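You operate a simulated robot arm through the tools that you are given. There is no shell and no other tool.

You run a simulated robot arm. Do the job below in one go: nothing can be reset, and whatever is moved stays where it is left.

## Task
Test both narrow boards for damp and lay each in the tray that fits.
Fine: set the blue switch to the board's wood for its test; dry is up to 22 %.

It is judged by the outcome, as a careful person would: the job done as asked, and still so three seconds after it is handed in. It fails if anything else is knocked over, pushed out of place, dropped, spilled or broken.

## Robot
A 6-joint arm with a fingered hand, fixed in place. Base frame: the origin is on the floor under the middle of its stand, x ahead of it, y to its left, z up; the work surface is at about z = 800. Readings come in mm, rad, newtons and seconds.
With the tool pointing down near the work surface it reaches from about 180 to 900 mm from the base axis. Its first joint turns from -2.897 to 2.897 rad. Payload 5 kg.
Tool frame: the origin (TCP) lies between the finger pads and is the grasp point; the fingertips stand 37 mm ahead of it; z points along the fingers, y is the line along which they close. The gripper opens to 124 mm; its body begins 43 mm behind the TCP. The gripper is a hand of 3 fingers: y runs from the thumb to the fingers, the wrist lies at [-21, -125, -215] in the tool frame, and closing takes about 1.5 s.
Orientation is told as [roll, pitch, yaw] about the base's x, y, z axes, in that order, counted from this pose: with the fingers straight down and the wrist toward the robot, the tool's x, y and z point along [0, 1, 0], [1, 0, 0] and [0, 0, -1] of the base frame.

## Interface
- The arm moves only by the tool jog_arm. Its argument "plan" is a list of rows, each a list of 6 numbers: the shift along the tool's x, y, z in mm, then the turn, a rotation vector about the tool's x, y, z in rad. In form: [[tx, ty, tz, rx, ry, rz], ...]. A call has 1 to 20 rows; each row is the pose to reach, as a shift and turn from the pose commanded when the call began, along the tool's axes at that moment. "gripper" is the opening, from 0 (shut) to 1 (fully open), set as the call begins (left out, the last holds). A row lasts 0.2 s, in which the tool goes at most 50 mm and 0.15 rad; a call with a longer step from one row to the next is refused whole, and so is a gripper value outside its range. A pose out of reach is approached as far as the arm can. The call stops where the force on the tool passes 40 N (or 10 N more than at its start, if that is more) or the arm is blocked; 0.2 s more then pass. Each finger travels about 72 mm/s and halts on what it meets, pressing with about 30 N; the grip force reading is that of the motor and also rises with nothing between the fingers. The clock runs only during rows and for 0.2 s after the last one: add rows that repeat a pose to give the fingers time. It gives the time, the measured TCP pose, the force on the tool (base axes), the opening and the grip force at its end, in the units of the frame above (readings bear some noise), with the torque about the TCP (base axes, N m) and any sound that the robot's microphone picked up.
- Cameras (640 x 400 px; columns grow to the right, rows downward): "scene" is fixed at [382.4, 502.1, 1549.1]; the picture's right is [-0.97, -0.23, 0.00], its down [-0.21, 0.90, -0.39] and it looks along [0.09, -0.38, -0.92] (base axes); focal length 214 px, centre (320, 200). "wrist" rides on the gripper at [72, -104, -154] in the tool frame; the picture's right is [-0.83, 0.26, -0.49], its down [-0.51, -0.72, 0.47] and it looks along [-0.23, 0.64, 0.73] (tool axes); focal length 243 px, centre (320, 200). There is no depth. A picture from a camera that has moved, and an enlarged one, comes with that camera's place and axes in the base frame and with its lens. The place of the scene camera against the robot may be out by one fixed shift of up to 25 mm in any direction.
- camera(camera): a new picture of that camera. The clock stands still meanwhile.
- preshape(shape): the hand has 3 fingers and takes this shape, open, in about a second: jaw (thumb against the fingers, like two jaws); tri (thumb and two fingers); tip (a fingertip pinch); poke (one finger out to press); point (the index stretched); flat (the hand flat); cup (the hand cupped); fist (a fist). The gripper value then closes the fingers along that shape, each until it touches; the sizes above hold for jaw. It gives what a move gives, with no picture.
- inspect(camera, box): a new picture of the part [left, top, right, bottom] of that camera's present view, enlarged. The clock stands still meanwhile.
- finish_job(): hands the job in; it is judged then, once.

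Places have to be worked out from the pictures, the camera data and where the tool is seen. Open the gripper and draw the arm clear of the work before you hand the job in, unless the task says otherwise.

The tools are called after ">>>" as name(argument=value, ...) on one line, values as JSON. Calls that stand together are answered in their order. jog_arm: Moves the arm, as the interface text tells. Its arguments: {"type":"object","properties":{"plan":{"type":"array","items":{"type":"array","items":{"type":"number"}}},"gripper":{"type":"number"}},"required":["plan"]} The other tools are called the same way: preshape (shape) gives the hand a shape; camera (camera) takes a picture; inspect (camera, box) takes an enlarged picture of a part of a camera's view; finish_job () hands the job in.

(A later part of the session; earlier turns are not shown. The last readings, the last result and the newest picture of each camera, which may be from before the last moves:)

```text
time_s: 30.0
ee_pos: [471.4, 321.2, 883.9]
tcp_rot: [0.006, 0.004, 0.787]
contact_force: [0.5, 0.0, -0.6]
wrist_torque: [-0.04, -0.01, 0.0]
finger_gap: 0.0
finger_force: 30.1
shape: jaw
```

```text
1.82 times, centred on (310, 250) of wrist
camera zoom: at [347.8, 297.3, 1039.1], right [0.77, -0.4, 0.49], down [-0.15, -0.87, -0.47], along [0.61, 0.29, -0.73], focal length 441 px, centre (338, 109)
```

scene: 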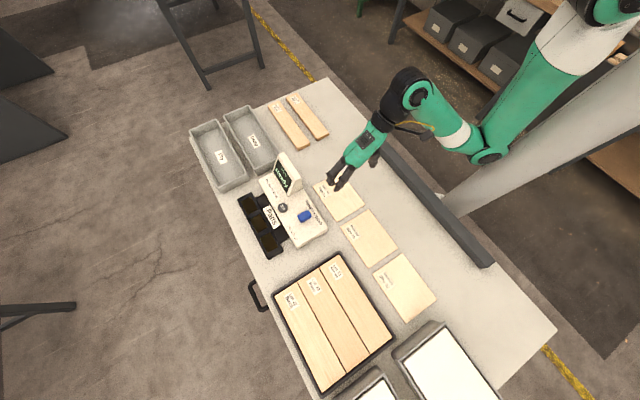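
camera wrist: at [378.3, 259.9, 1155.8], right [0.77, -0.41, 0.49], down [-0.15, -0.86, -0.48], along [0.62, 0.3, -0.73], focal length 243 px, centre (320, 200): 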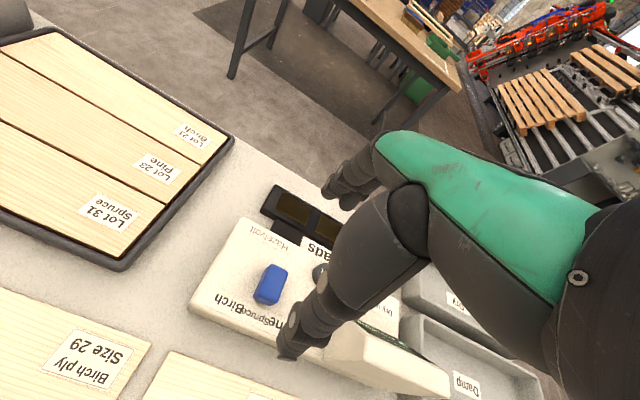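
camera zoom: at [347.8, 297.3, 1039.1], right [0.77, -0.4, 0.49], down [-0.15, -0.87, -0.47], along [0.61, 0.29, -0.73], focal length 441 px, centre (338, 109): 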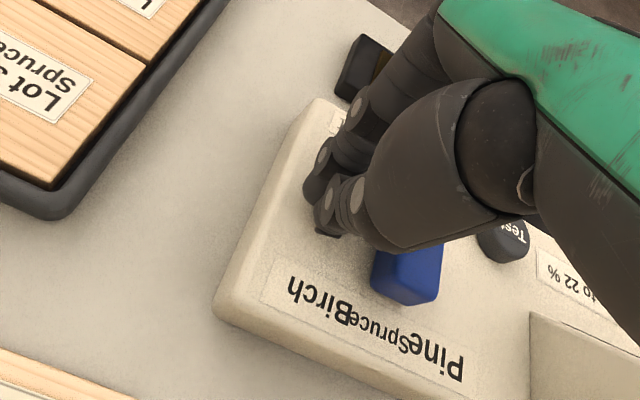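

No contact so far. I'll push toward Pine in small steps.

>>> jog_arm(plan=[[-5, 0, 0, 0, 0, 0], [-10, 0, 0, 0, 0, 0], [-15, 0, 0, 0, 0, 0], [-20, 0, 0, 0, 0, 0], [-25, 0, 0, 0, 0, 0], [-30, 0, 0, 0, 0, 0], [-35, 0, 0, 0, 0, 0]])

>>> inspect(camera="wrist", box=[210, 140, 410, 360])

>>> inspect(camera="scene", box=[265, 165, 345, 245])

```text
time_s: 31.6
ee_pos: [496.9, 297.3, 885.8]
tcp_rot: [0.005, 0.003, 0.788]
contact_force: [-0.2, 0.4, -0.4]
wrist_torque: [0.0, -0.01, 0.0]
finger_gap: 0.0
finger_force: 30.0
shape: jaw
```

```text
1.82 times, centred on (310, 250) of wrist
camera zoom: at [372.7, 272.7, 1039.3], right [0.77, -0.4, 0.49], down [-0.15, -0.87, -0.47], along [0.61, 0.29, -0.73], focal length 441 px, centre (338, 109)
```

zoom: 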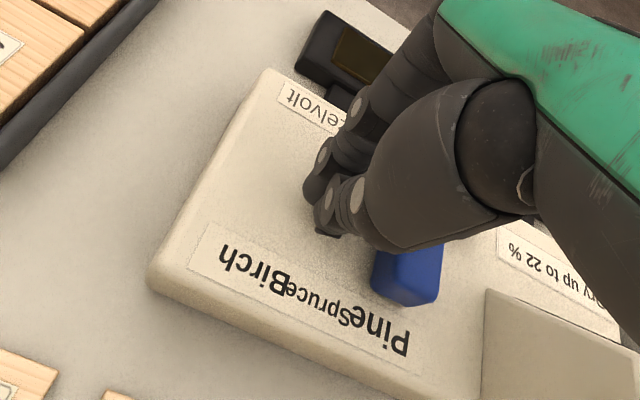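

```text
5.00 times, centred on (305, 205) of scene
camera zoom: at [382.4, 502.1, 1549.1], right [-0.97, -0.23, 0.0], down [-0.21, 0.9, -0.39], along [0.09, -0.38, -0.92], focal length 1072 px, centre (395, 175)
```

zoom: 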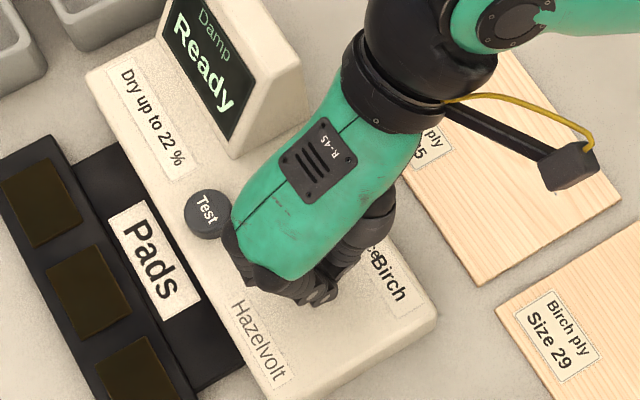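

The knob moves freely with the hand and is now beside Pine. I'll push a little more, gently, to find its end stop.

>>> jog_arm(plan=[[-2, 0, 0, 0, 0, 0], [-4, 0, 0, 0, 0, 0], [-6, 0, 0, 0, 0, 0], [-7, 0, 0, 0, 0, 0], [-8, 0, 0, 0, 0, 0], [-8, 0, 0, 0, 0, 0]])

>>> inspect(camera="wrist", box=[210, 140, 410, 360])

```text
time_s: 33.0
ee_pos: [502.6, 290.1, 885.0]
tcp_rot: [0.006, 0.004, 0.785]
contact_force: [-1.0, 1.7, 0.2]
wrist_torque: [0.01, 0.01, 0.0]
finger_gap: 0.0
finger_force: 29.7
shape: jaw
```

```text
1.82 times, centred on (310, 250) of wrist
camera zoom: at [378.0, 266.5, 1039.1], right [0.77, -0.4, 0.49], down [-0.15, -0.87, -0.47], along [0.61, 0.29, -0.73], focal length 441 px, centre (338, 109)
```

zoom: 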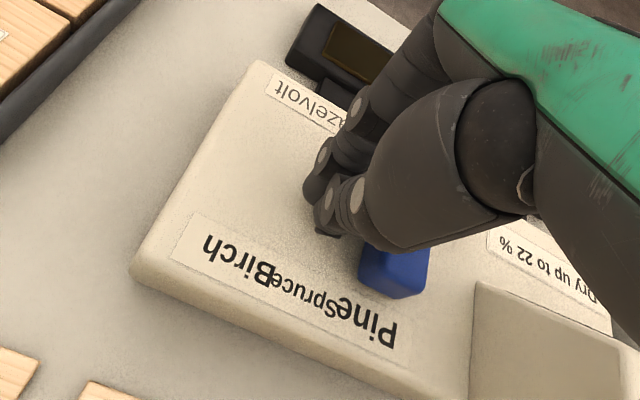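

The knob now lines up with Pine, and the hand is just touching it. I'll back off, lift and check the switch and the screen.

>>> jog_arm(plan=[[8, 0, 0, 0, 0, 0], [16, 0, 0, 0, 0, 0], [20, 0, -25, 0, 0, 0], [20, 0, -65, 0, 0, 0], [20, 0, -110, 0, 0, 0], [60, 0, -130, 0, 0, 0], [100, 0, -140, 0, 0, 0]])

>>> inspect(camera="scene", box=[255, 150, 345, 240])

>>> camera(camera="wrist")

```text
time_s: 34.6
ee_pos: [432.0, 361.4, 1026.3]
tcp_rot: [0.005, 0.005, 0.784]
contact_force: [0.3, 0.0, 0.3]
wrist_torque: [-0.02, 0.04, 0.03]
finger_gap: 0.0
finger_force: 30.2
shape: jaw
```

```text
4.44 times, centred on (300, 195) of scene
camera zoom: at [382.4, 502.1, 1549.1], right [-0.97, -0.23, 0.0], down [-0.21, 0.9, -0.39], along [0.09, -0.38, -0.92], focal length 953 px, centre (409, 222)
```

zoom: 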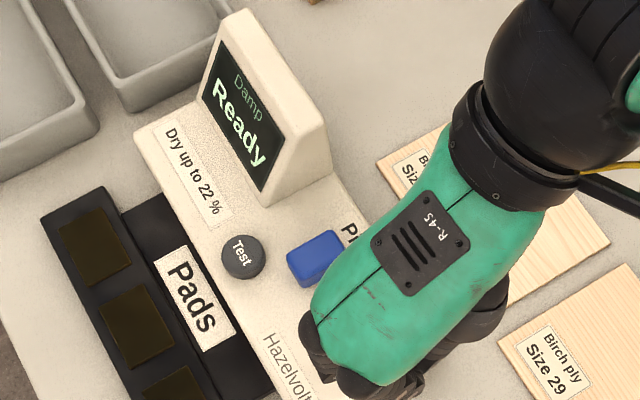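

```text
taken
camera wrist: at [308.6, 338.4, 1180.3], right [0.77, -0.4, 0.49], down [-0.15, -0.87, -0.47], along [0.61, 0.29, -0.73], focal length 243 px, centre (320, 200)
```

wrist: 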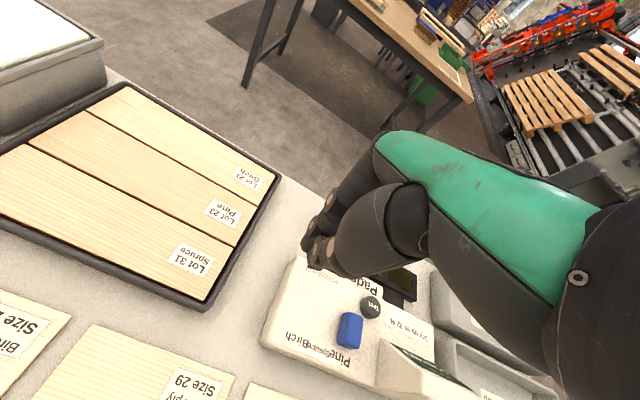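

>>> inspect(camera="wrist", box=[250, 240, 450, 390])

```text
2.67 times, centred on (350, 315) of wrist
camera zoom: at [308.6, 338.4, 1180.3], right [0.77, -0.4, 0.49], down [-0.15, -0.87, -0.47], along [0.61, 0.29, -0.73], focal length 647 px, centre (240, -107)
```

zoom: 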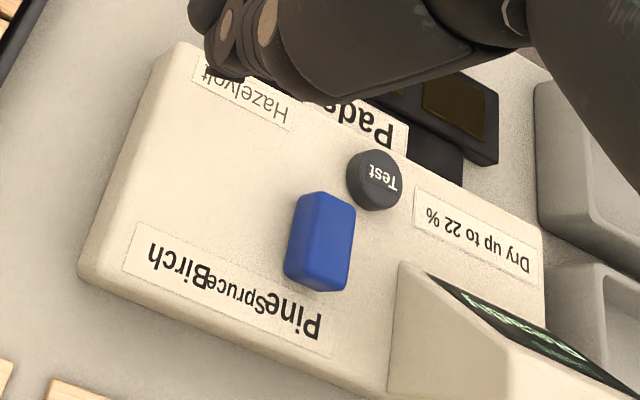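

The switch stands at Pine and the screen still shows Ready. Next is the Pine board (Lot 95), which I place at about (690, −117). I'll move above it with the jaw partly open to clear the Birch board beside it.

>>> jog_arm(gripper=0.68, plan=[[-43, -13, 0, 0, 0, 0], [-87, -26, 0, 0, 0, 0], [-130, -39, 0, 0, 0, 0], [-173, -52, 0, 0, 0, 0], [-217, -65, 0, 0, 0, 0], [-260, -78, 0, 0, 0, 0], [-304, -91, 0, 0, 0, 0], [-347, -104, 0, 0, 0, 0], [-390, -117, 0, 0, 0, 0], [-434, -130, 0, 0, 0, 0], [-477, -143, 0, 0, 0, 0], [-520, -156, 0, 0, 0, 0], [-520, -156, 40, 0, 0, 0], [-520, -156, 76, 0, 0, 0]])

>>> camera(camera="wrist")

>>> inspect(camera="scene", box=[180, 60, 360, 190])

```text
time_s: 37.6
ee_pos: [689.9, -117.0, 949.4]
tcp_rot: [0.003, 0.002, 0.785]
contact_force: [0.3, 0.0, -0.2]
wrist_torque: [0.02, -0.03, 0.0]
finger_gap: 84.0
finger_force: 0.0
shape: jaw
```

```text
taken
camera wrist: at [565.7, -140.9, 1102.6], right [0.77, -0.4, 0.49], down [-0.15, -0.87, -0.47], along [0.61, 0.29, -0.73], focal length 243 px, centre (320, 200)
```

wrist: 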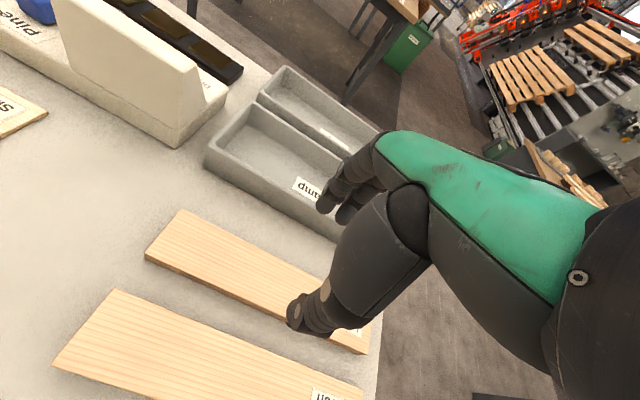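

```text
3.08 times, centred on (270, 125) of scene
camera zoom: at [382.4, 502.1, 1549.1], right [-0.97, -0.23, 0.0], down [-0.21, 0.9, -0.39], along [0.09, -0.38, -0.92], focal length 660 px, centre (474, 431)
```

zoom: 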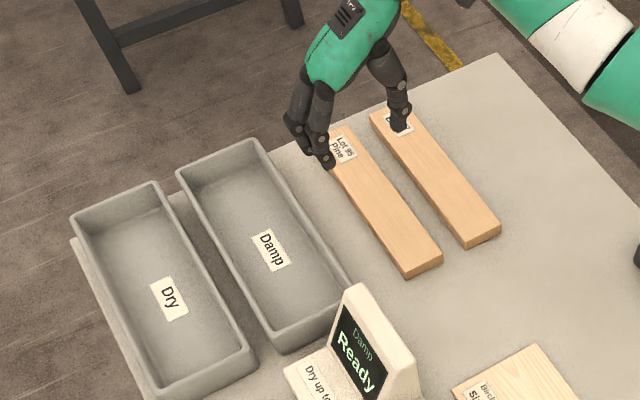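

>>> inspect(camera="wrist", box=[40, 180, 400, 400])

>>> inspect(camera="scene", box=[255, 80, 335, 160])

```text
1.78 times, centred on (220, 290) of wrist
camera zoom: at [565.7, -140.9, 1102.6], right [0.77, -0.4, 0.49], down [-0.15, -0.87, -0.47], along [0.61, 0.29, -0.73], focal length 431 px, centre (498, 40)
```

zoom: 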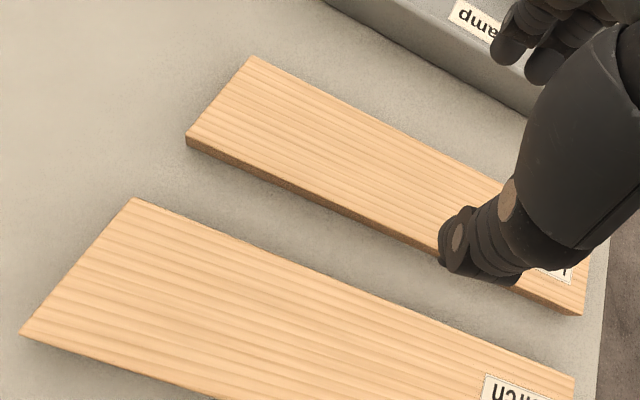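

```text
5.00 times, centred on (295, 120) of scene
camera zoom: at [382.4, 502.1, 1549.1], right [-0.97, -0.23, 0.0], down [-0.21, 0.9, -0.39], along [0.09, -0.38, -0.92], focal length 1072 px, centre (445, 600)
```

zoom: 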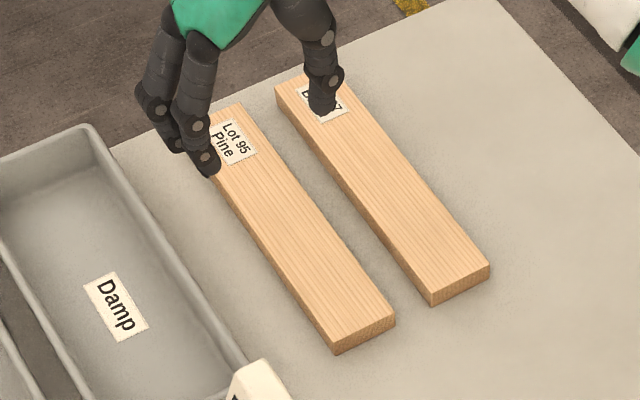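

The Pine board's centre refines to about (691, −122), aligned with the table, with a 37 mm gap to the Birch board. I'll adjust, narrow the jaw to about 79 mm and descend to just above the board for a check.

>>> jog_arm(gripper=0.64, plan=[[-4, -3, 20, 0, 0, 0], [-4, -3, 45, 0, 0, 0], [-4, -3, 65, 0, 0, 0], [-4, -3, 76, 0, 0, 0], [-4, -3, 76, 0, 0, 0]])

>>> inspect(camera="wrist", box=[180, 150, 420, 390])

>>> inspect(camera="scene", box=[250, 85, 320, 145])

```text
time_s: 38.8
ee_pos: [688.5, -121.4, 871.6]
tcp_rot: [0.003, 0.004, 0.786]
contact_force: [0.0, 0.2, 0.4]
wrist_torque: [-0.01, -0.03, 0.02]
finger_gap: 79.8
finger_force: 0.2
shape: jaw
```

```text
1.67 times, centred on (300, 270) of wrist
camera zoom: at [565.1, -145.9, 1025.5], right [0.77, -0.4, 0.49], down [-0.15, -0.87, -0.47], along [0.61, 0.29, -0.73], focal length 404 px, centre (353, 83)
```

zoom: 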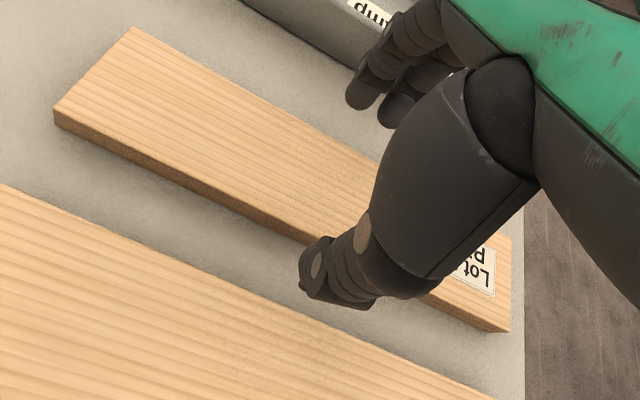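

```text
6.67 times, centred on (285, 115) of scene
camera zoom: at [382.4, 502.1, 1549.1], right [-0.97, -0.23, 0.0], down [-0.21, 0.9, -0.39], along [0.09, -0.38, -0.92], focal length 1430 px, centre (553, 767)
```

zoom: 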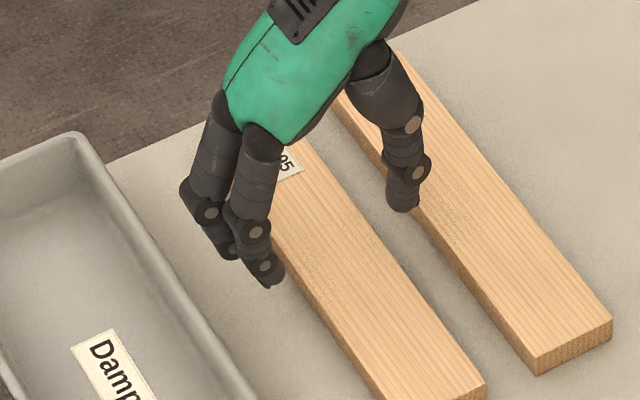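

The thumb is over the gap and the fingers are on the tray side. I'll descend the last 29 mm slowly.

>>> jog_arm(plan=[[0, 0, 10, 0, 0, 0], [0, 0, 18, 0, 0, 0], [0, 0, 24, 0, 0, 0], [0, 0, 27, 0, 0, 0], [0, 0, 29, 0, 0, 0], [0, 0, 29, 0, 0, 0]])

>>> inspect(camera="wrist", box=[180, 150, 420, 390])

>>> inspect(camera="scene", box=[250, 85, 320, 145])

```text
time_s: 40.2
ee_pos: [689.3, -122.0, 843.2]
tcp_rot: [0.004, 0.002, 0.786]
contact_force: [0.3, -0.3, 1.1]
wrist_torque: [0.02, -0.01, -0.01]
finger_gap: 79.9
finger_force: 0.1
shape: jaw
```

```text
1.67 times, centred on (300, 270) of wrist
camera zoom: at [565.5, -145.8, 996.8], right [0.77, -0.4, 0.49], down [-0.15, -0.87, -0.47], along [0.61, 0.29, -0.73], focal length 404 px, centre (353, 83)
```

zoom: 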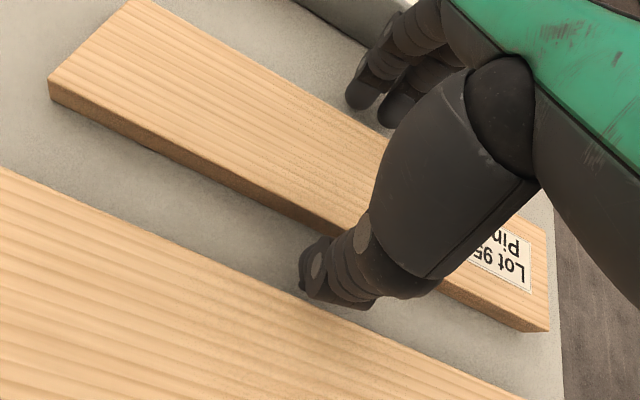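

```text
6.67 times, centred on (285, 115) of scene
camera zoom: at [382.4, 502.1, 1549.1], right [-0.97, -0.23, 0.0], down [-0.21, 0.9, -0.39], along [0.09, -0.38, -0.92], focal length 1430 px, centre (553, 767)
```

zoom: 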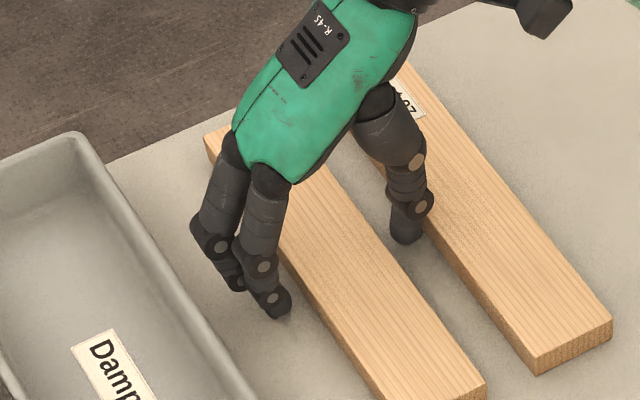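

The fingers stand on both sides of the board without contact. Closing now.

>>> jog_arm(gripper=0, plan=[[0, 0, 0, 0, 0, 0], [0, 0, 0, 0, 0, 0], [0, 0, 0, 0, 0, 0], [0, 0, 0, 0, 0, 0], [0, 0, 0, 0, 0, 0]])

>>> inspect(camera="wrist", box=[180, 150, 420, 390])

```text
time_s: 41.4
ee_pos: [688.4, -121.7, 843.0]
tcp_rot: [0.005, 0.002, 0.786]
contact_force: [0.7, 0.1, 0.7]
wrist_torque: [0.03, 0.02, 0.02]
finger_gap: 54.0
finger_force: 29.6
shape: jaw
```

```text
1.67 times, centred on (300, 270) of wrist
camera zoom: at [565.5, -145.8, 996.7], right [0.77, -0.4, 0.49], down [-0.15, -0.87, -0.47], along [0.61, 0.29, -0.73], focal length 404 px, centre (353, 83)
```

zoom: 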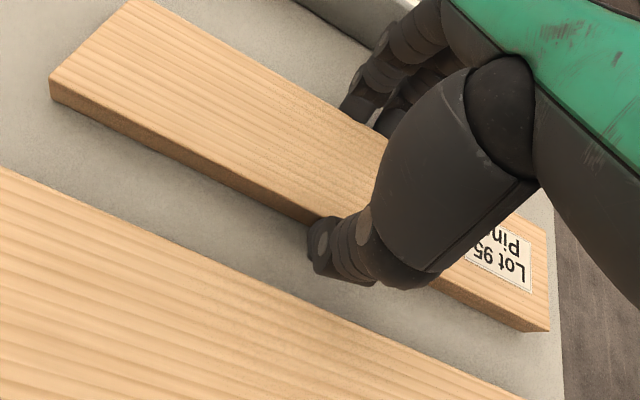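

The board is gripped at 54 mm with 30 N. I'll lift slowly and check that it comes along level.

>>> jog_arm(plan=[[0, 0, -5, 0, 0, 0], [0, 0, -12, 0, 0, 0], [0, 0, -25, 0, 0, 0], [0, 0, -45, 0, 0, 0], [0, 0, -70, 0, 0, 0]])

>>> inspect(camera="scene", box=[230, 60, 350, 160])

>>> camera(camera="wrist")

```text
time_s: 42.6
ee_pos: [689.5, -119.5, 912.1]
tcp_rot: [0.006, 0.003, 0.785]
contact_force: [-1.1, 0.5, -1.4]
wrist_torque: [0.01, 0.01, 0.01]
finger_gap: 53.9
finger_force: 29.8
shape: jaw
```

```text
4.00 times, centred on (290, 110) of scene
camera zoom: at [382.4, 502.1, 1549.1], right [-0.97, -0.23, 0.0], down [-0.21, 0.9, -0.39], along [0.09, -0.38, -0.92], focal length 858 px, centre (440, 560)
```

zoom: 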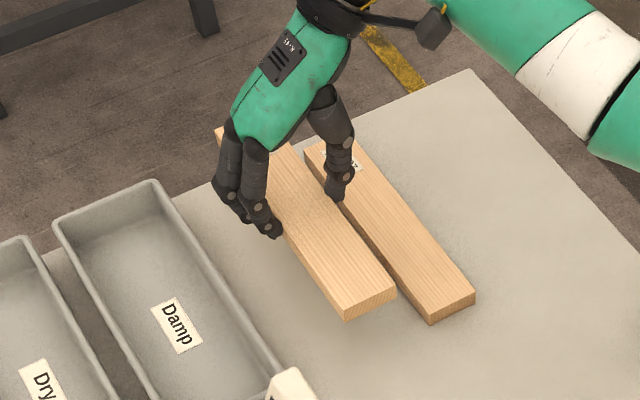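

```text
taken
camera wrist: at [565.7, -144.7, 1067.1], right [0.77, -0.4, 0.49], down [-0.15, -0.87, -0.47], along [0.61, 0.29, -0.73], focal length 243 px, centre (320, 200)
```

wrist: 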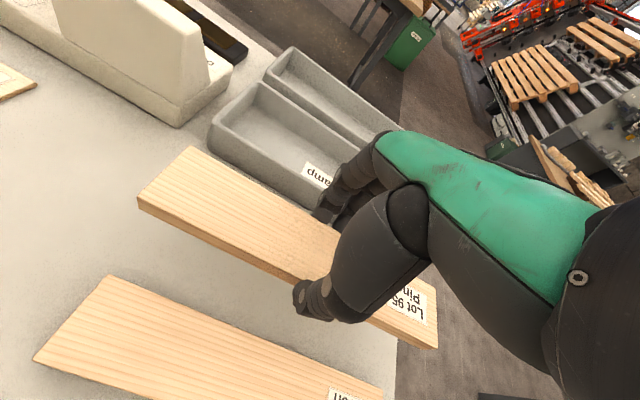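

The board is held level. I'll rise to clear the screen housing and trays, then carry it over the pads.

>>> jog_arm(plan=[[0, 0, -40, 0, 0, 0], [0, 0, -80, 0, 0, 0], [14, 12, -90, 0, 0, 0], [43, 38, -90, 0, 0, 0], [75, 66, -90, 0, 0, 0], [107, 94, -90, 0, 0, 0], [139, 123, -90, 0, 0, 0], [171, 151, -90, 0, 0, 0], [203, 179, -90, 0, 0, 0], [235, 207, -90, 0, 0, 0], [267, 236, -90, 0, 0, 0], [299, 264, -90, 0, 0, 0], [327, 289, -90, 0, 0, 0], [345, 304, -90, 0, 0, 0], [345, 304, -90, 0, 0, 0]])

>>> camera(camera="wrist")

>>> inspect(camera="scene", box=[180, 130, 340, 280])

```text
time_s: 45.8
ee_pos: [660.6, 336.9, 1003.1]
tcp_rot: [0.005, 0.004, 0.785]
contact_force: [0.1, -0.2, -1.6]
wrist_torque: [-0.01, 0.0, -0.01]
finger_gap: 53.9
finger_force: 29.8
shape: jaw
```

```text
taken
camera wrist: at [537.4, 312.8, 1157.9], right [0.77, -0.4, 0.49], down [-0.15, -0.87, -0.47], along [0.61, 0.29, -0.73], focal length 243 px, centre (320, 200)
```

wrist: 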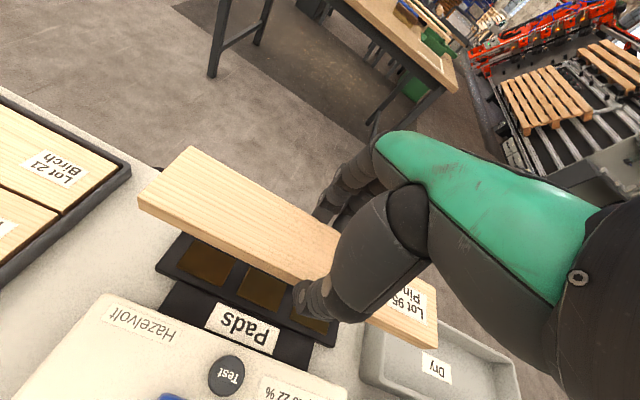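

```text
2.67 times, centred on (260, 205) of scene
camera zoom: at [382.4, 502.1, 1549.1], right [-0.97, -0.23, 0.0], down [-0.21, 0.9, -0.39], along [0.09, -0.38, -0.92], focal length 572 px, centre (480, 187)
```

zoom: 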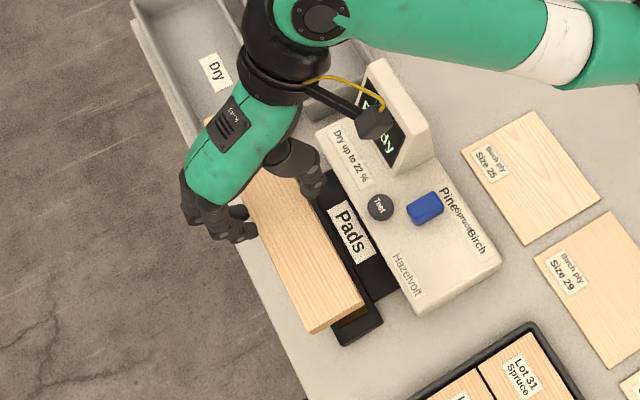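

The board is above the pads and aligned within a few mm. I'll lower it to just above them and look again.

>>> jog_arm(plan=[[0, 0, 30, 0, 0, 0], [0, 0, 65, 0, 0, 0], [0, 0, 100, 0, 0, 0], [0, 0, 122, 0, 0, 0], [0, 0, 132, 0, 0, 0], [0, 0, 132, 0, 0, 0]])

>>> camera(camera="wrist")

>>> inspect(camera="scene", box=[200, 150, 330, 280])

```text
time_s: 47.2
ee_pos: [660.6, 336.2, 871.8]
tcp_rot: [0.005, 0.003, 0.784]
contact_force: [0.0, 0.1, -1.2]
wrist_torque: [0.01, 0.02, 0.02]
finger_gap: 53.9
finger_force: 30.2
shape: jaw
```

```text
taken
camera wrist: at [536.3, 312.6, 1025.3], right [0.77, -0.4, 0.49], down [-0.15, -0.87, -0.47], along [0.61, 0.29, -0.73], focal length 243 px, centre (320, 200)
```

wrist: 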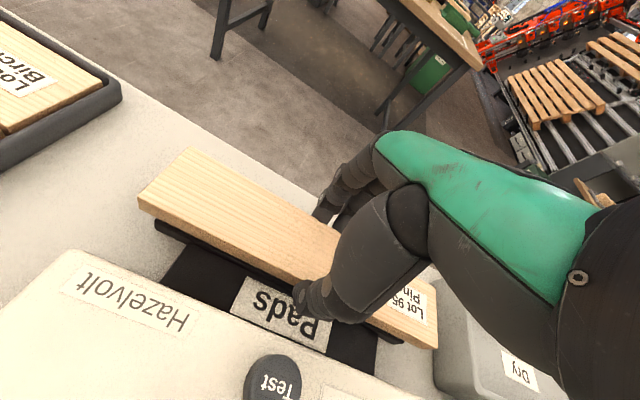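

```text
3.08 times, centred on (265, 215) of scene
camera zoom: at [382.4, 502.1, 1549.1], right [-0.97, -0.23, 0.0], down [-0.21, 0.9, -0.39], along [0.09, -0.38, -0.92], focal length 660 px, centre (489, 154)
```

zoom: 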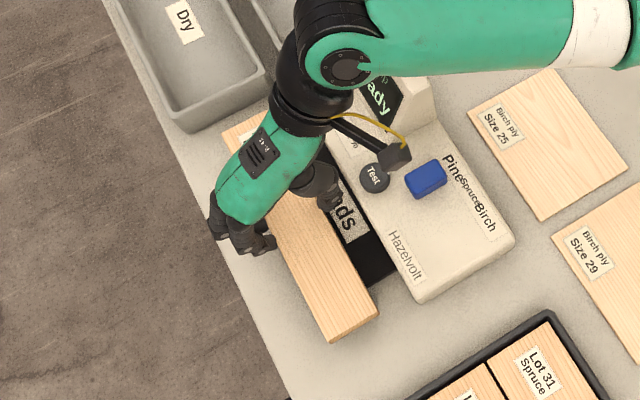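

The board sits right over the strip. I'll lower in small steps until it touches.

>>> jog_arm(plan=[[0, 0, 4, 0, 0, 0], [0, 0, 7, 0, 0, 0], [0, 0, 9, 0, 0, 0], [0, 0, 10.5, 0, 0, 0], [0, 0, 12, 0, 0, 0], [0, 0, 13, 0, 0, 0], [0, 0, 13, 0, 0, 0]])

>>> inspect(camera="wrist", box=[120, 130, 460, 370])

```text
time_s: 48.8
ee_pos: [660.8, 337.3, 862.7]
tcp_rot: [0.005, -0.002, 0.785]
contact_force: [-4.6, 1.5, 34.2]
wrist_torque: [-0.15, 0.29, 0.01]
finger_gap: 55.9
finger_force: 30.4
shape: jaw
```

```text
1.67 times, centred on (290, 250) of wrist
camera zoom: at [536.0, 312.6, 1016.0], right [0.77, -0.4, 0.49], down [-0.15, -0.87, -0.48], along [0.62, 0.29, -0.73], focal length 404 px, centre (370, 117)
```

zoom: 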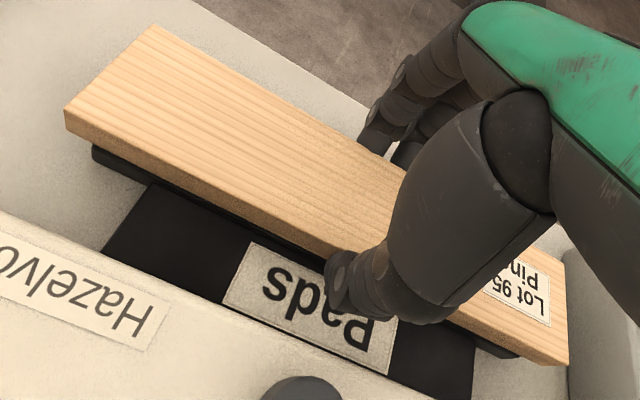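

The board rests on the pads, with the strip top at about z = 820 and pressure centred near the tool. I'll relieve the push, open slightly and back out upward.

>>> jog_arm(plan=[[0, 0, -1.5, 0, 0, 0], [0, 0, -3, 0, 0, 0], [0, 0, -3, 0, 0, 0]])

>>> jog_arm(gripper=0.62, plan=[[0, 0, 0, 0, 0, 0], [0, 0, 0, 0, 0, 0], [0, 0, 0, 0, 0, 0]])

>>> inspect(camera="wrist", box=[120, 130, 460, 370])

```text
time_s: 49.6
ee_pos: [659.8, 336.2, 863.0]
tcp_rot: [0.003, 0.001, 0.784]
contact_force: [5.3, 3.9, 23.4]
wrist_torque: [0.18, -0.18, -0.04]
finger_gap: 55.6
finger_force: 29.7
shape: jaw
```

```text
time_s: 50.4
ee_pos: [658.5, 337.2, 860.9]
tcp_rot: [0.005, 0.005, 0.786]
contact_force: [-0.3, -0.4, -0.4]
wrist_torque: [-0.02, -0.01, -0.02]
finger_gap: 76.5
finger_force: 0.1
shape: jaw
```

```text
1.67 times, centred on (290, 250) of wrist
camera zoom: at [535.5, 312.7, 1015.3], right [0.78, -0.4, 0.49], down [-0.15, -0.87, -0.47], along [0.61, 0.29, -0.74], focal length 404 px, centre (370, 117)
```

zoom: 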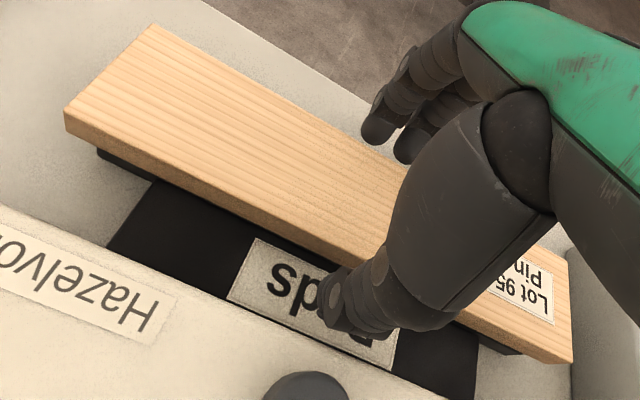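

The Pine board lies free on the pads. I'll lift, move above the Test button at about (588, 270) and close the hand to use the fingertips as a presser.

>>> jog_arm(plan=[[0, 0, -20, 0, 0, 0], [0, 0, -50, 0, 0, 0], [0, 0, -90, 0, 0, 0], [0, 0, -115, 0, 0, 0], [1, -40, -120, 0, 0, 0], [3, -80, -120, 0, 0, 0], [3, -97, -120, 0, 0, 0]])

>>> jog_arm(gripper=0, plan=[[0, 0, 0, 0, 0, 0], [0, 0, 0, 0, 0, 0], [0, 0, 0, 0, 0, 0], [0, 0, 0, 0, 0, 0], [0, 0, 0, 0, 0, 0], [0, 0, 0, 0, 0, 0]])

>>> camera(camera="wrist")

>>> inspect(camera="scene", box=[200, 150, 330, 280])

```text
time_s: 52.0
ee_pos: [589.8, 270.5, 983.6]
tcp_rot: [0.005, 0.003, 0.783]
contact_force: [0.3, 0.7, 0.2]
wrist_torque: [0.03, 0.01, 0.02]
finger_gap: 76.5
finger_force: 0.1
shape: jaw
```

```text
time_s: 53.4
ee_pos: [588.9, 269.9, 984.0]
tcp_rot: [0.006, 0.004, 0.787]
contact_force: [-0.4, 0.8, 0.7]
wrist_torque: [0.0, 0.03, 0.01]
finger_gap: 0.1
finger_force: 30.2
shape: jaw
```

```text
taken
camera wrist: at [465.6, 246.2, 1136.7], right [0.77, -0.4, 0.49], down [-0.15, -0.87, -0.47], along [0.61, 0.29, -0.73], focal length 243 px, centre (320, 200)
```

wrist: 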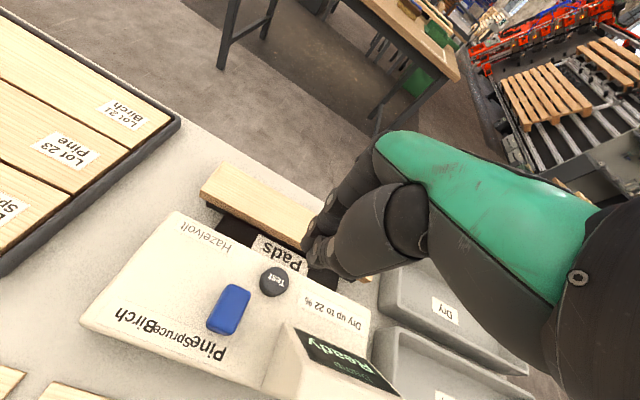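

```text
3.08 times, centred on (265, 215) of scene
camera zoom: at [382.4, 502.1, 1549.1], right [-0.97, -0.23, 0.0], down [-0.21, 0.9, -0.39], along [0.09, -0.38, -0.92], focal length 660 px, centre (489, 154)
```

zoom: 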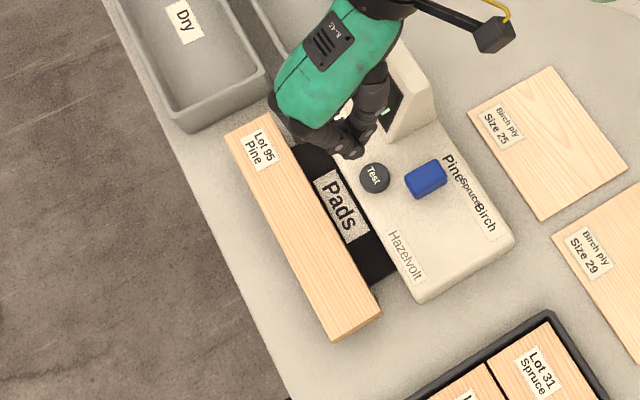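

The board lies squarely on the pads and the tool is above Test. I'll go down to just above the button and check the clearance.

>>> jog_arm(plan=[[0, 0, 30, 0, 0, 0], [0, 0, 55, 0, 0, 0], [0, 0, 70, 0, 0, 0], [0, 0, 78, 0, 0, 0], [0, 0, 78, 0, 0, 0]])

>>> inspect(camera="wrist", box=[200, 150, 440, 370])

>>> inspect(camera="scene", box=[250, 150, 330, 230])

```text
time_s: 54.6
ee_pos: [588.9, 270.8, 905.1]
tcp_rot: [0.003, 0.002, 0.785]
contact_force: [0.2, -0.2, 0.2]
wrist_torque: [0.05, 0.0, 0.0]
finger_gap: 0.0
finger_force: 30.3
shape: jaw
```

```text
1.82 times, centred on (320, 260) of wrist
camera zoom: at [466.1, 247.3, 1057.8], right [0.77, -0.4, 0.49], down [-0.15, -0.87, -0.47], along [0.61, 0.29, -0.73], focal length 441 px, centre (320, 91)
```

zoom: 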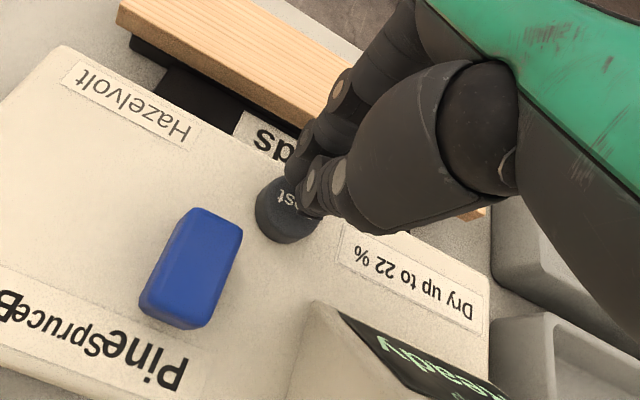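

```text
5.00 times, centred on (290, 190) of scene
camera zoom: at [382.4, 502.1, 1549.1], right [-0.97, -0.23, 0.0], down [-0.21, 0.9, -0.39], along [0.09, -0.38, -0.92], focal length 1072 px, centre (470, 250)
```

zoom: 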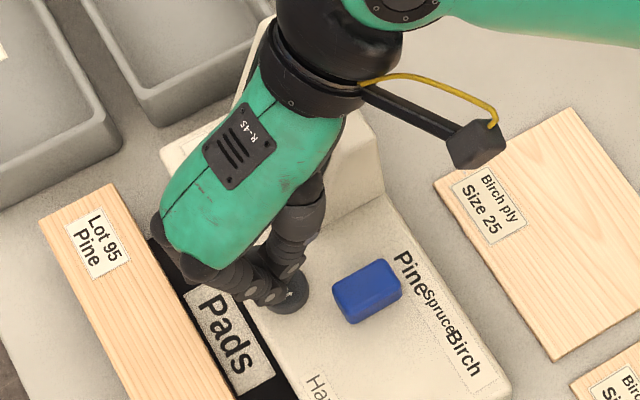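

The fingertips are just above the button, about 5 mm toward the screen side. I'll shift slightly and press down slowly.

>>> jog_arm(plan=[[3, 0, 3, 0, 0, 0], [3, 0, 6, 0, 0, 0], [3, 0, 8, 0, 0, 0], [3, 0, 10, 0, 0, 0], [3, 0, 12, 0, 0, 0], [3, 0, 14, 0, 0, 0], [3, 0, 16, 0, 0, 0], [3, 0, 18, 0, 0, 0]])

>>> inspect(camera="scene", box=[250, 150, 330, 230])

>>> inspect(camera="wrist", box=[200, 150, 440, 370])

```text
time_s: 56.4
ee_pos: [588.5, 273.0, 886.3]
tcp_rot: [0.003, 0.001, 0.786]
contact_force: [-3.6, -3.0, 10.7]
wrist_torque: [-0.13, 0.25, -0.01]
finger_gap: 0.1
finger_force: 30.1
shape: jaw
heard: click
```

```text
5.00 times, centred on (290, 190) of scene
camera zoom: at [382.4, 502.1, 1549.1], right [-0.97, -0.23, 0.0], down [-0.21, 0.9, -0.39], along [0.09, -0.38, -0.92], focal length 1072 px, centre (470, 250)
```

zoom: 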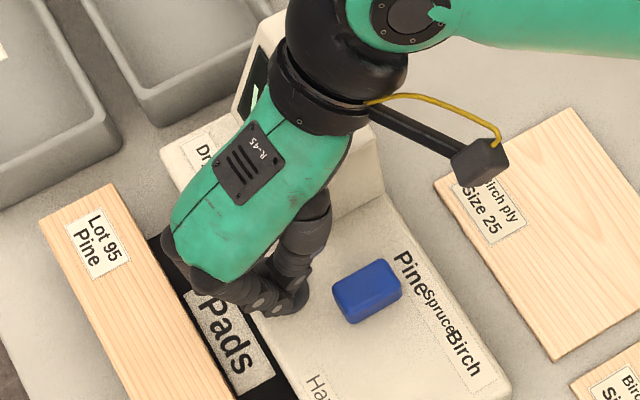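

```text
1.82 times, centred on (320, 260) of wrist
camera zoom: at [463.7, 248.4, 1040.7], right [0.77, -0.4, 0.49], down [-0.15, -0.87, -0.47], along [0.61, 0.29, -0.73], focal length 441 px, centre (320, 91)
```

zoom: 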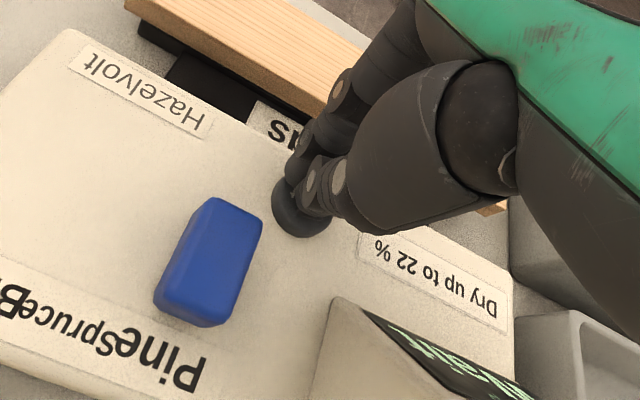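

A click was heard and the screen looks changed. I'll lift off the button and read the display.

>>> jog_arm(plan=[[0, 0, -10, 0, 0, 0], [0, 0, -40, 0, 0, 0], [0, 0, -80, 0, 0, 0], [0, 0, -110, 0, 0, 0], [40, 0, -120, 0, 0, 0], [80, 0, -120, 0, 0, 0]])

>>> inspect(camera="scene", box=[250, 140, 330, 210])

>>> inspect(camera="wrist", box=[160, 150, 440, 390])

```text
time_s: 57.8
ee_pos: [532.4, 328.9, 1006.5]
tcp_rot: [0.006, 0.001, 0.784]
contact_force: [-0.2, 0.0, -0.3]
wrist_torque: [0.0, 0.01, -0.02]
finger_gap: 0.2
finger_force: 30.2
shape: jaw
```

```text
5.71 times, centred on (290, 175) of scene
camera zoom: at [382.4, 502.1, 1549.1], right [-0.97, -0.23, 0.0], down [-0.21, 0.9, -0.39], along [0.09, -0.38, -0.92], focal length 1226 px, centre (491, 343)
```

zoom: 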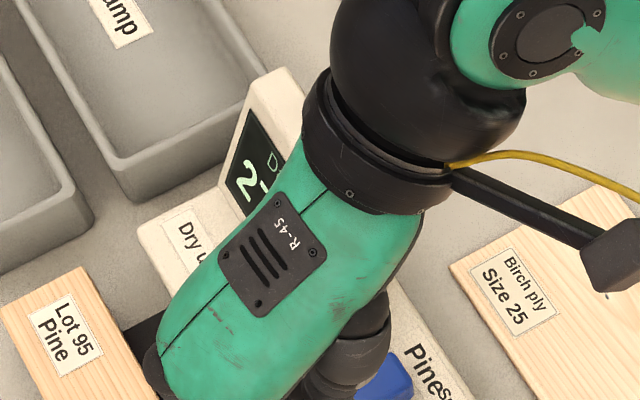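

```text
1.67 times, centred on (300, 270) of wrist
camera zoom: at [408.3, 304.7, 1160.9], right [0.77, -0.4, 0.49], down [-0.15, -0.87, -0.47], along [0.61, 0.29, -0.73], focal length 404 px, centre (353, 83)
```

zoom: 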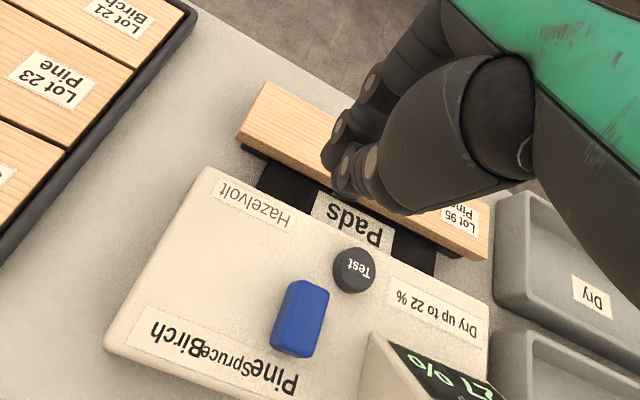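

The display shows a two-digit figure that I can't read reliably yet. I'll move the arm aside for a clear look.

>>> jog_arm(plan=[[40, -10, 0, 0, 0, 0], [80, -20, 0, 0, 0, 0], [120, -30, 0, 0, 0, 0], [150, -40, 0, 0, 0, 0]])

>>> inspect(camera="scene", box=[250, 140, 330, 210])

```text
time_s: 58.8
ee_pos: [397.6, 406.7, 1010.2]
tcp_rot: [0.003, 0.002, 0.784]
contact_force: [0.4, -0.4, -0.3]
wrist_torque: [0.04, 0.01, 0.0]
finger_gap: 0.0
finger_force: 29.6
shape: jaw
```

```text
5.71 times, centred on (290, 175) of scene
camera zoom: at [382.4, 502.1, 1549.1], right [-0.97, -0.23, 0.0], down [-0.21, 0.9, -0.39], along [0.09, -0.38, -0.92], focal length 1226 px, centre (491, 343)
```

zoom: 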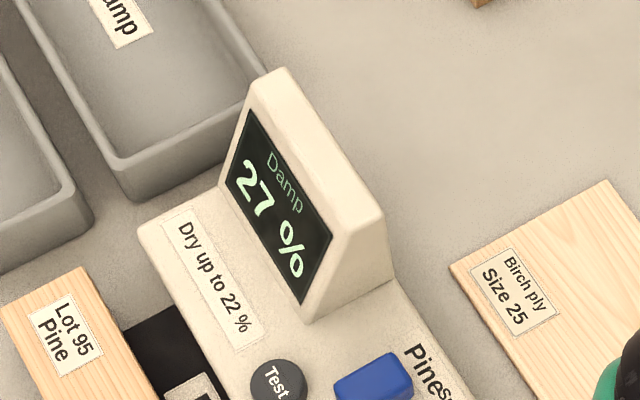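

It reads 27 %, above 22 %, so the Pine board (Lot 95) goes in the Damp tray. I'll look at the tray geometry before picking the board up again.

>>> inspect(camera="scene", box=[185, 95, 285, 195])

>>> inspect(camera="scene", box=[220, 180, 300, 270])

```text
4.00 times, centred on (235, 145) of scene
camera zoom: at [382.4, 502.1, 1549.1], right [-0.97, -0.23, 0.0], down [-0.21, 0.9, -0.39], along [0.09, -0.38, -0.92], focal length 858 px, centre (660, 420)
```

zoom: 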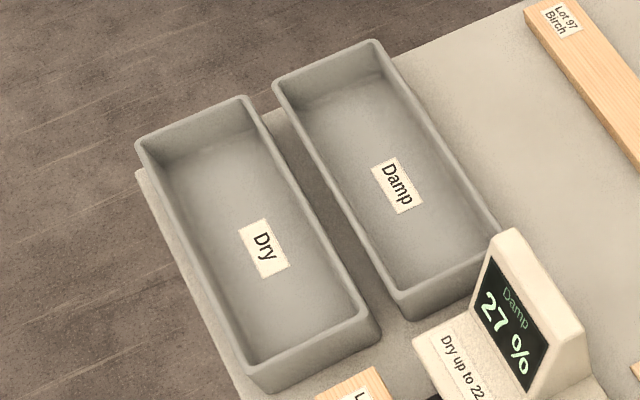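

```text
4.44 times, centred on (260, 225) of scene
camera zoom: at [382.4, 502.1, 1549.1], right [-0.97, -0.23, 0.0], down [-0.21, 0.9, -0.39], along [0.09, -0.38, -0.92], focal length 953 px, centre (587, 89)
```

zoom: 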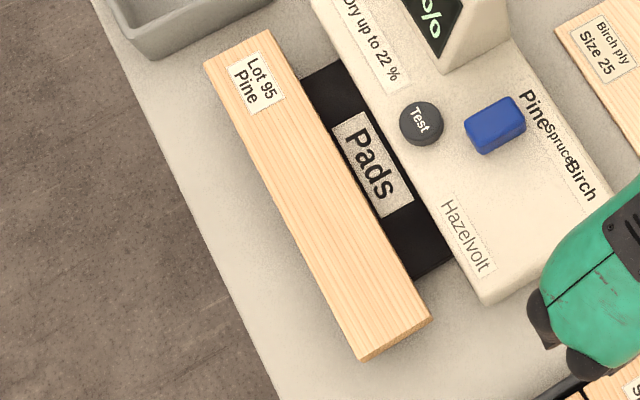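

The board lies squarely on the pads. The Damp tray's centre is about (805, −4), within reach. I'll return above the board with the jaw open and pick it up again.

>>> jog_arm(gripper=0.62, plan=[[-39, 23, 0, 0, 0, 0], [-78, 45, 0, 0, 0, 0], [-117, 68, 0, 0, 0, 0], [-156, 90, 0, 0, 0, 0], [-195, 113, 0, 0, 0, 0], [-234, 135, 0, 0, 0, 0], [-234, 135, 40, 0, 0, 0], [-234, 135, 80, 0, 0, 0], [-234, 135, 110, 0, 0, 0], [-234, 135, 110, 0, 0, 0]])

>>> inspect(camera="wrist", box=[120, 130, 460, 370])

>>> inspect(camera="scene", box=[210, 160, 300, 250])

```text
time_s: 61.0
ee_pos: [658.6, 337.7, 896.5]
tcp_rot: [0.005, 0.002, 0.787]
contact_force: [0.2, 0.8, -0.8]
wrist_torque: [-0.03, -0.02, -0.01]
finger_gap: 76.9
finger_force: 0.0
shape: jaw
```

```text
1.67 times, centred on (290, 250) of wrist
camera zoom: at [534.1, 313.2, 1050.5], right [0.77, -0.4, 0.49], down [-0.15, -0.87, -0.47], along [0.61, 0.29, -0.73], focal length 404 px, centre (370, 117)
```

zoom: 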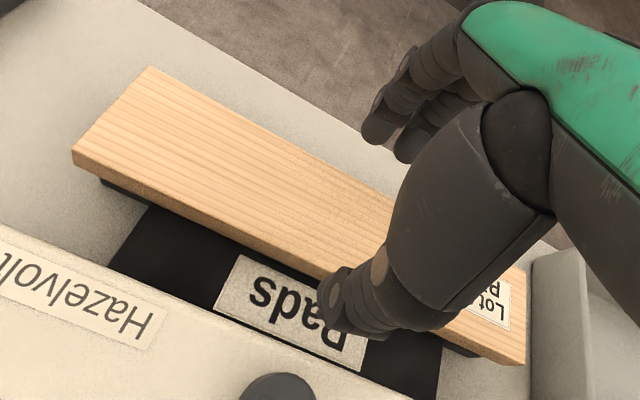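

```text
4.44 times, centred on (255, 205) of scene
camera zoom: at [382.4, 502.1, 1549.1], right [-0.97, -0.23, 0.0], down [-0.21, 0.9, -0.39], along [0.09, -0.38, -0.92], focal length 953 px, centre (609, 178)
```

zoom: 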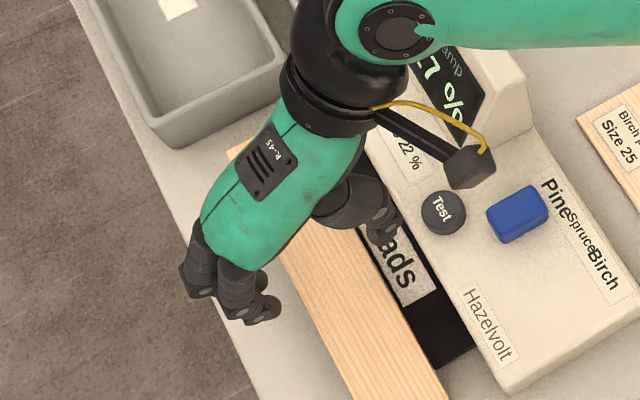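

Aligned as before. I'll descend and grip the board.

>>> jog_arm(plan=[[0, 0, 12, 0, 0, 0], [0, 0, 22, 0, 0, 0], [0, 0, 28, 0, 0, 0], [0, 0, 32, 0, 0, 0], [0, 0, 32, 0, 0, 0]])

>>> jog_arm(gripper=0, plan=[[0, 0, 0, 0, 0, 0], [0, 0, 0, 0, 0, 0], [0, 0, 0, 0, 0, 0], [0, 0, 0, 0, 0, 0], [0, 0, 0, 0, 0, 0]])

>>> jog_arm(plan=[[0, 0, -5, 0, 0, 0], [0, 0, -15, 0, 0, 0], [0, 0, -40, 0, 0, 0], [0, 0, -75, 0, 0, 0], [0, 0, -110, 0, 0, 0], [0, 0, -135, 0, 0, 0]])

>>> camera(camera="wrist")

```text
time_s: 62.2
ee_pos: [657.0, 336.2, 864.4]
tcp_rot: [0.005, 0.001, 0.784]
contact_force: [-0.6, -0.2, 0.5]
wrist_torque: [-0.03, 0.0, -0.03]
finger_gap: 76.9
finger_force: 0.0
shape: jaw
```

```text
time_s: 63.4
ee_pos: [656.3, 336.3, 865.3]
tcp_rot: [0.005, 0.004, 0.787]
contact_force: [-0.1, 0.3, 1.0]
wrist_torque: [0.03, 0.01, -0.01]
finger_gap: 54.1
finger_force: 30.4
shape: jaw
```

```text
time_s: 64.8
ee_pos: [657.7, 337.9, 1001.5]
tcp_rot: [0.004, 0.004, 0.786]
contact_force: [0.5, -0.9, -1.3]
wrist_torque: [0.0, 0.0, 0.0]
finger_gap: 54.0
finger_force: 30.3
shape: jaw
```

```text
taken
camera wrist: at [534.0, 313.6, 1155.2], right [0.77, -0.4, 0.49], down [-0.15, -0.87, -0.47], along [0.61, 0.29, -0.73], focal length 243 px, centre (320, 200)
```

wrist: 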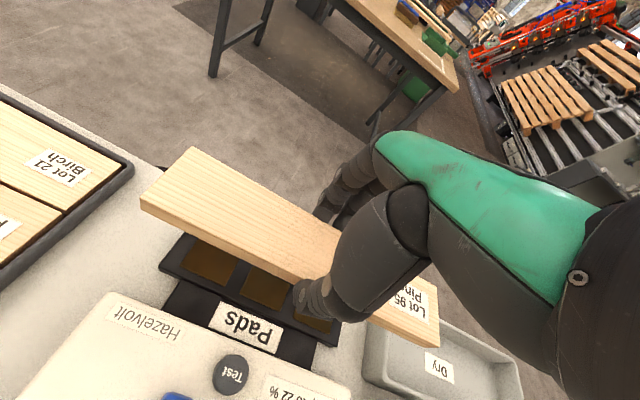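

The board is held firmly. I'll carry it above the Damp tray.

>>> jog_arm(plan=[[-15, -6, 0, 0, 0, 0], [-45, -18, 0, 0, 0, 0], [-80, -32, 0, 0, 0, 0], [-120, -48, 0, 0, 0, 0], [-160, -64, 0, 0, 0, 0], [-200, -80, 0, 0, 0, 0], [-240, -96, 0, 0, 0, 0], [-280, -112, 0, 0, 0, 0], [-315, -126, 0, 0, 0, 0], [-335, -134, 0, 0, 0, 0], [-342, -137, 0, 0, 0, 0], [-342, -137, 0, 0, 0, 0]])

>>> camera(camera="wrist")

>>> inspect(camera="scene", box=[180, 70, 310, 200])

```text
time_s: 67.4
ee_pos: [803.2, -1.2, 997.0]
tcp_rot: [0.006, 0.003, 0.786]
contact_force: [0.3, -0.1, -2.1]
wrist_torque: [0.03, 0.02, -0.02]
finger_gap: 54.1
finger_force: 29.6
shape: jaw
```

```text
taken
camera wrist: at [679.7, -25.8, 1151.6], right [0.77, -0.4, 0.49], down [-0.15, -0.87, -0.47], along [0.61, 0.29, -0.73], focal length 243 px, centre (320, 200)
```

wrist: 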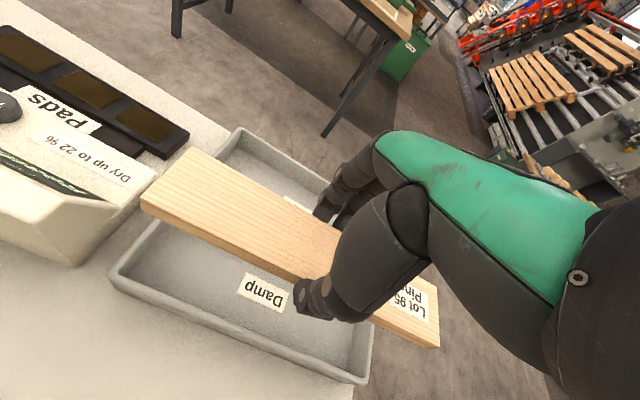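

```text
3.08 times, centred on (245, 135) of scene
camera zoom: at [382.4, 502.1, 1549.1], right [-0.97, -0.23, 0.0], down [-0.21, 0.9, -0.39], along [0.09, -0.38, -0.92], focal length 660 px, centre (551, 400)
```

zoom: 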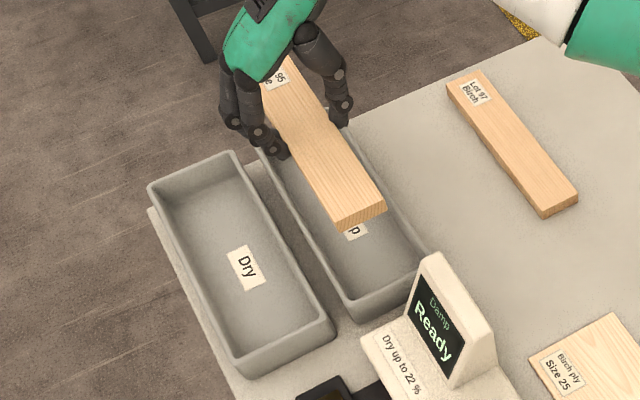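

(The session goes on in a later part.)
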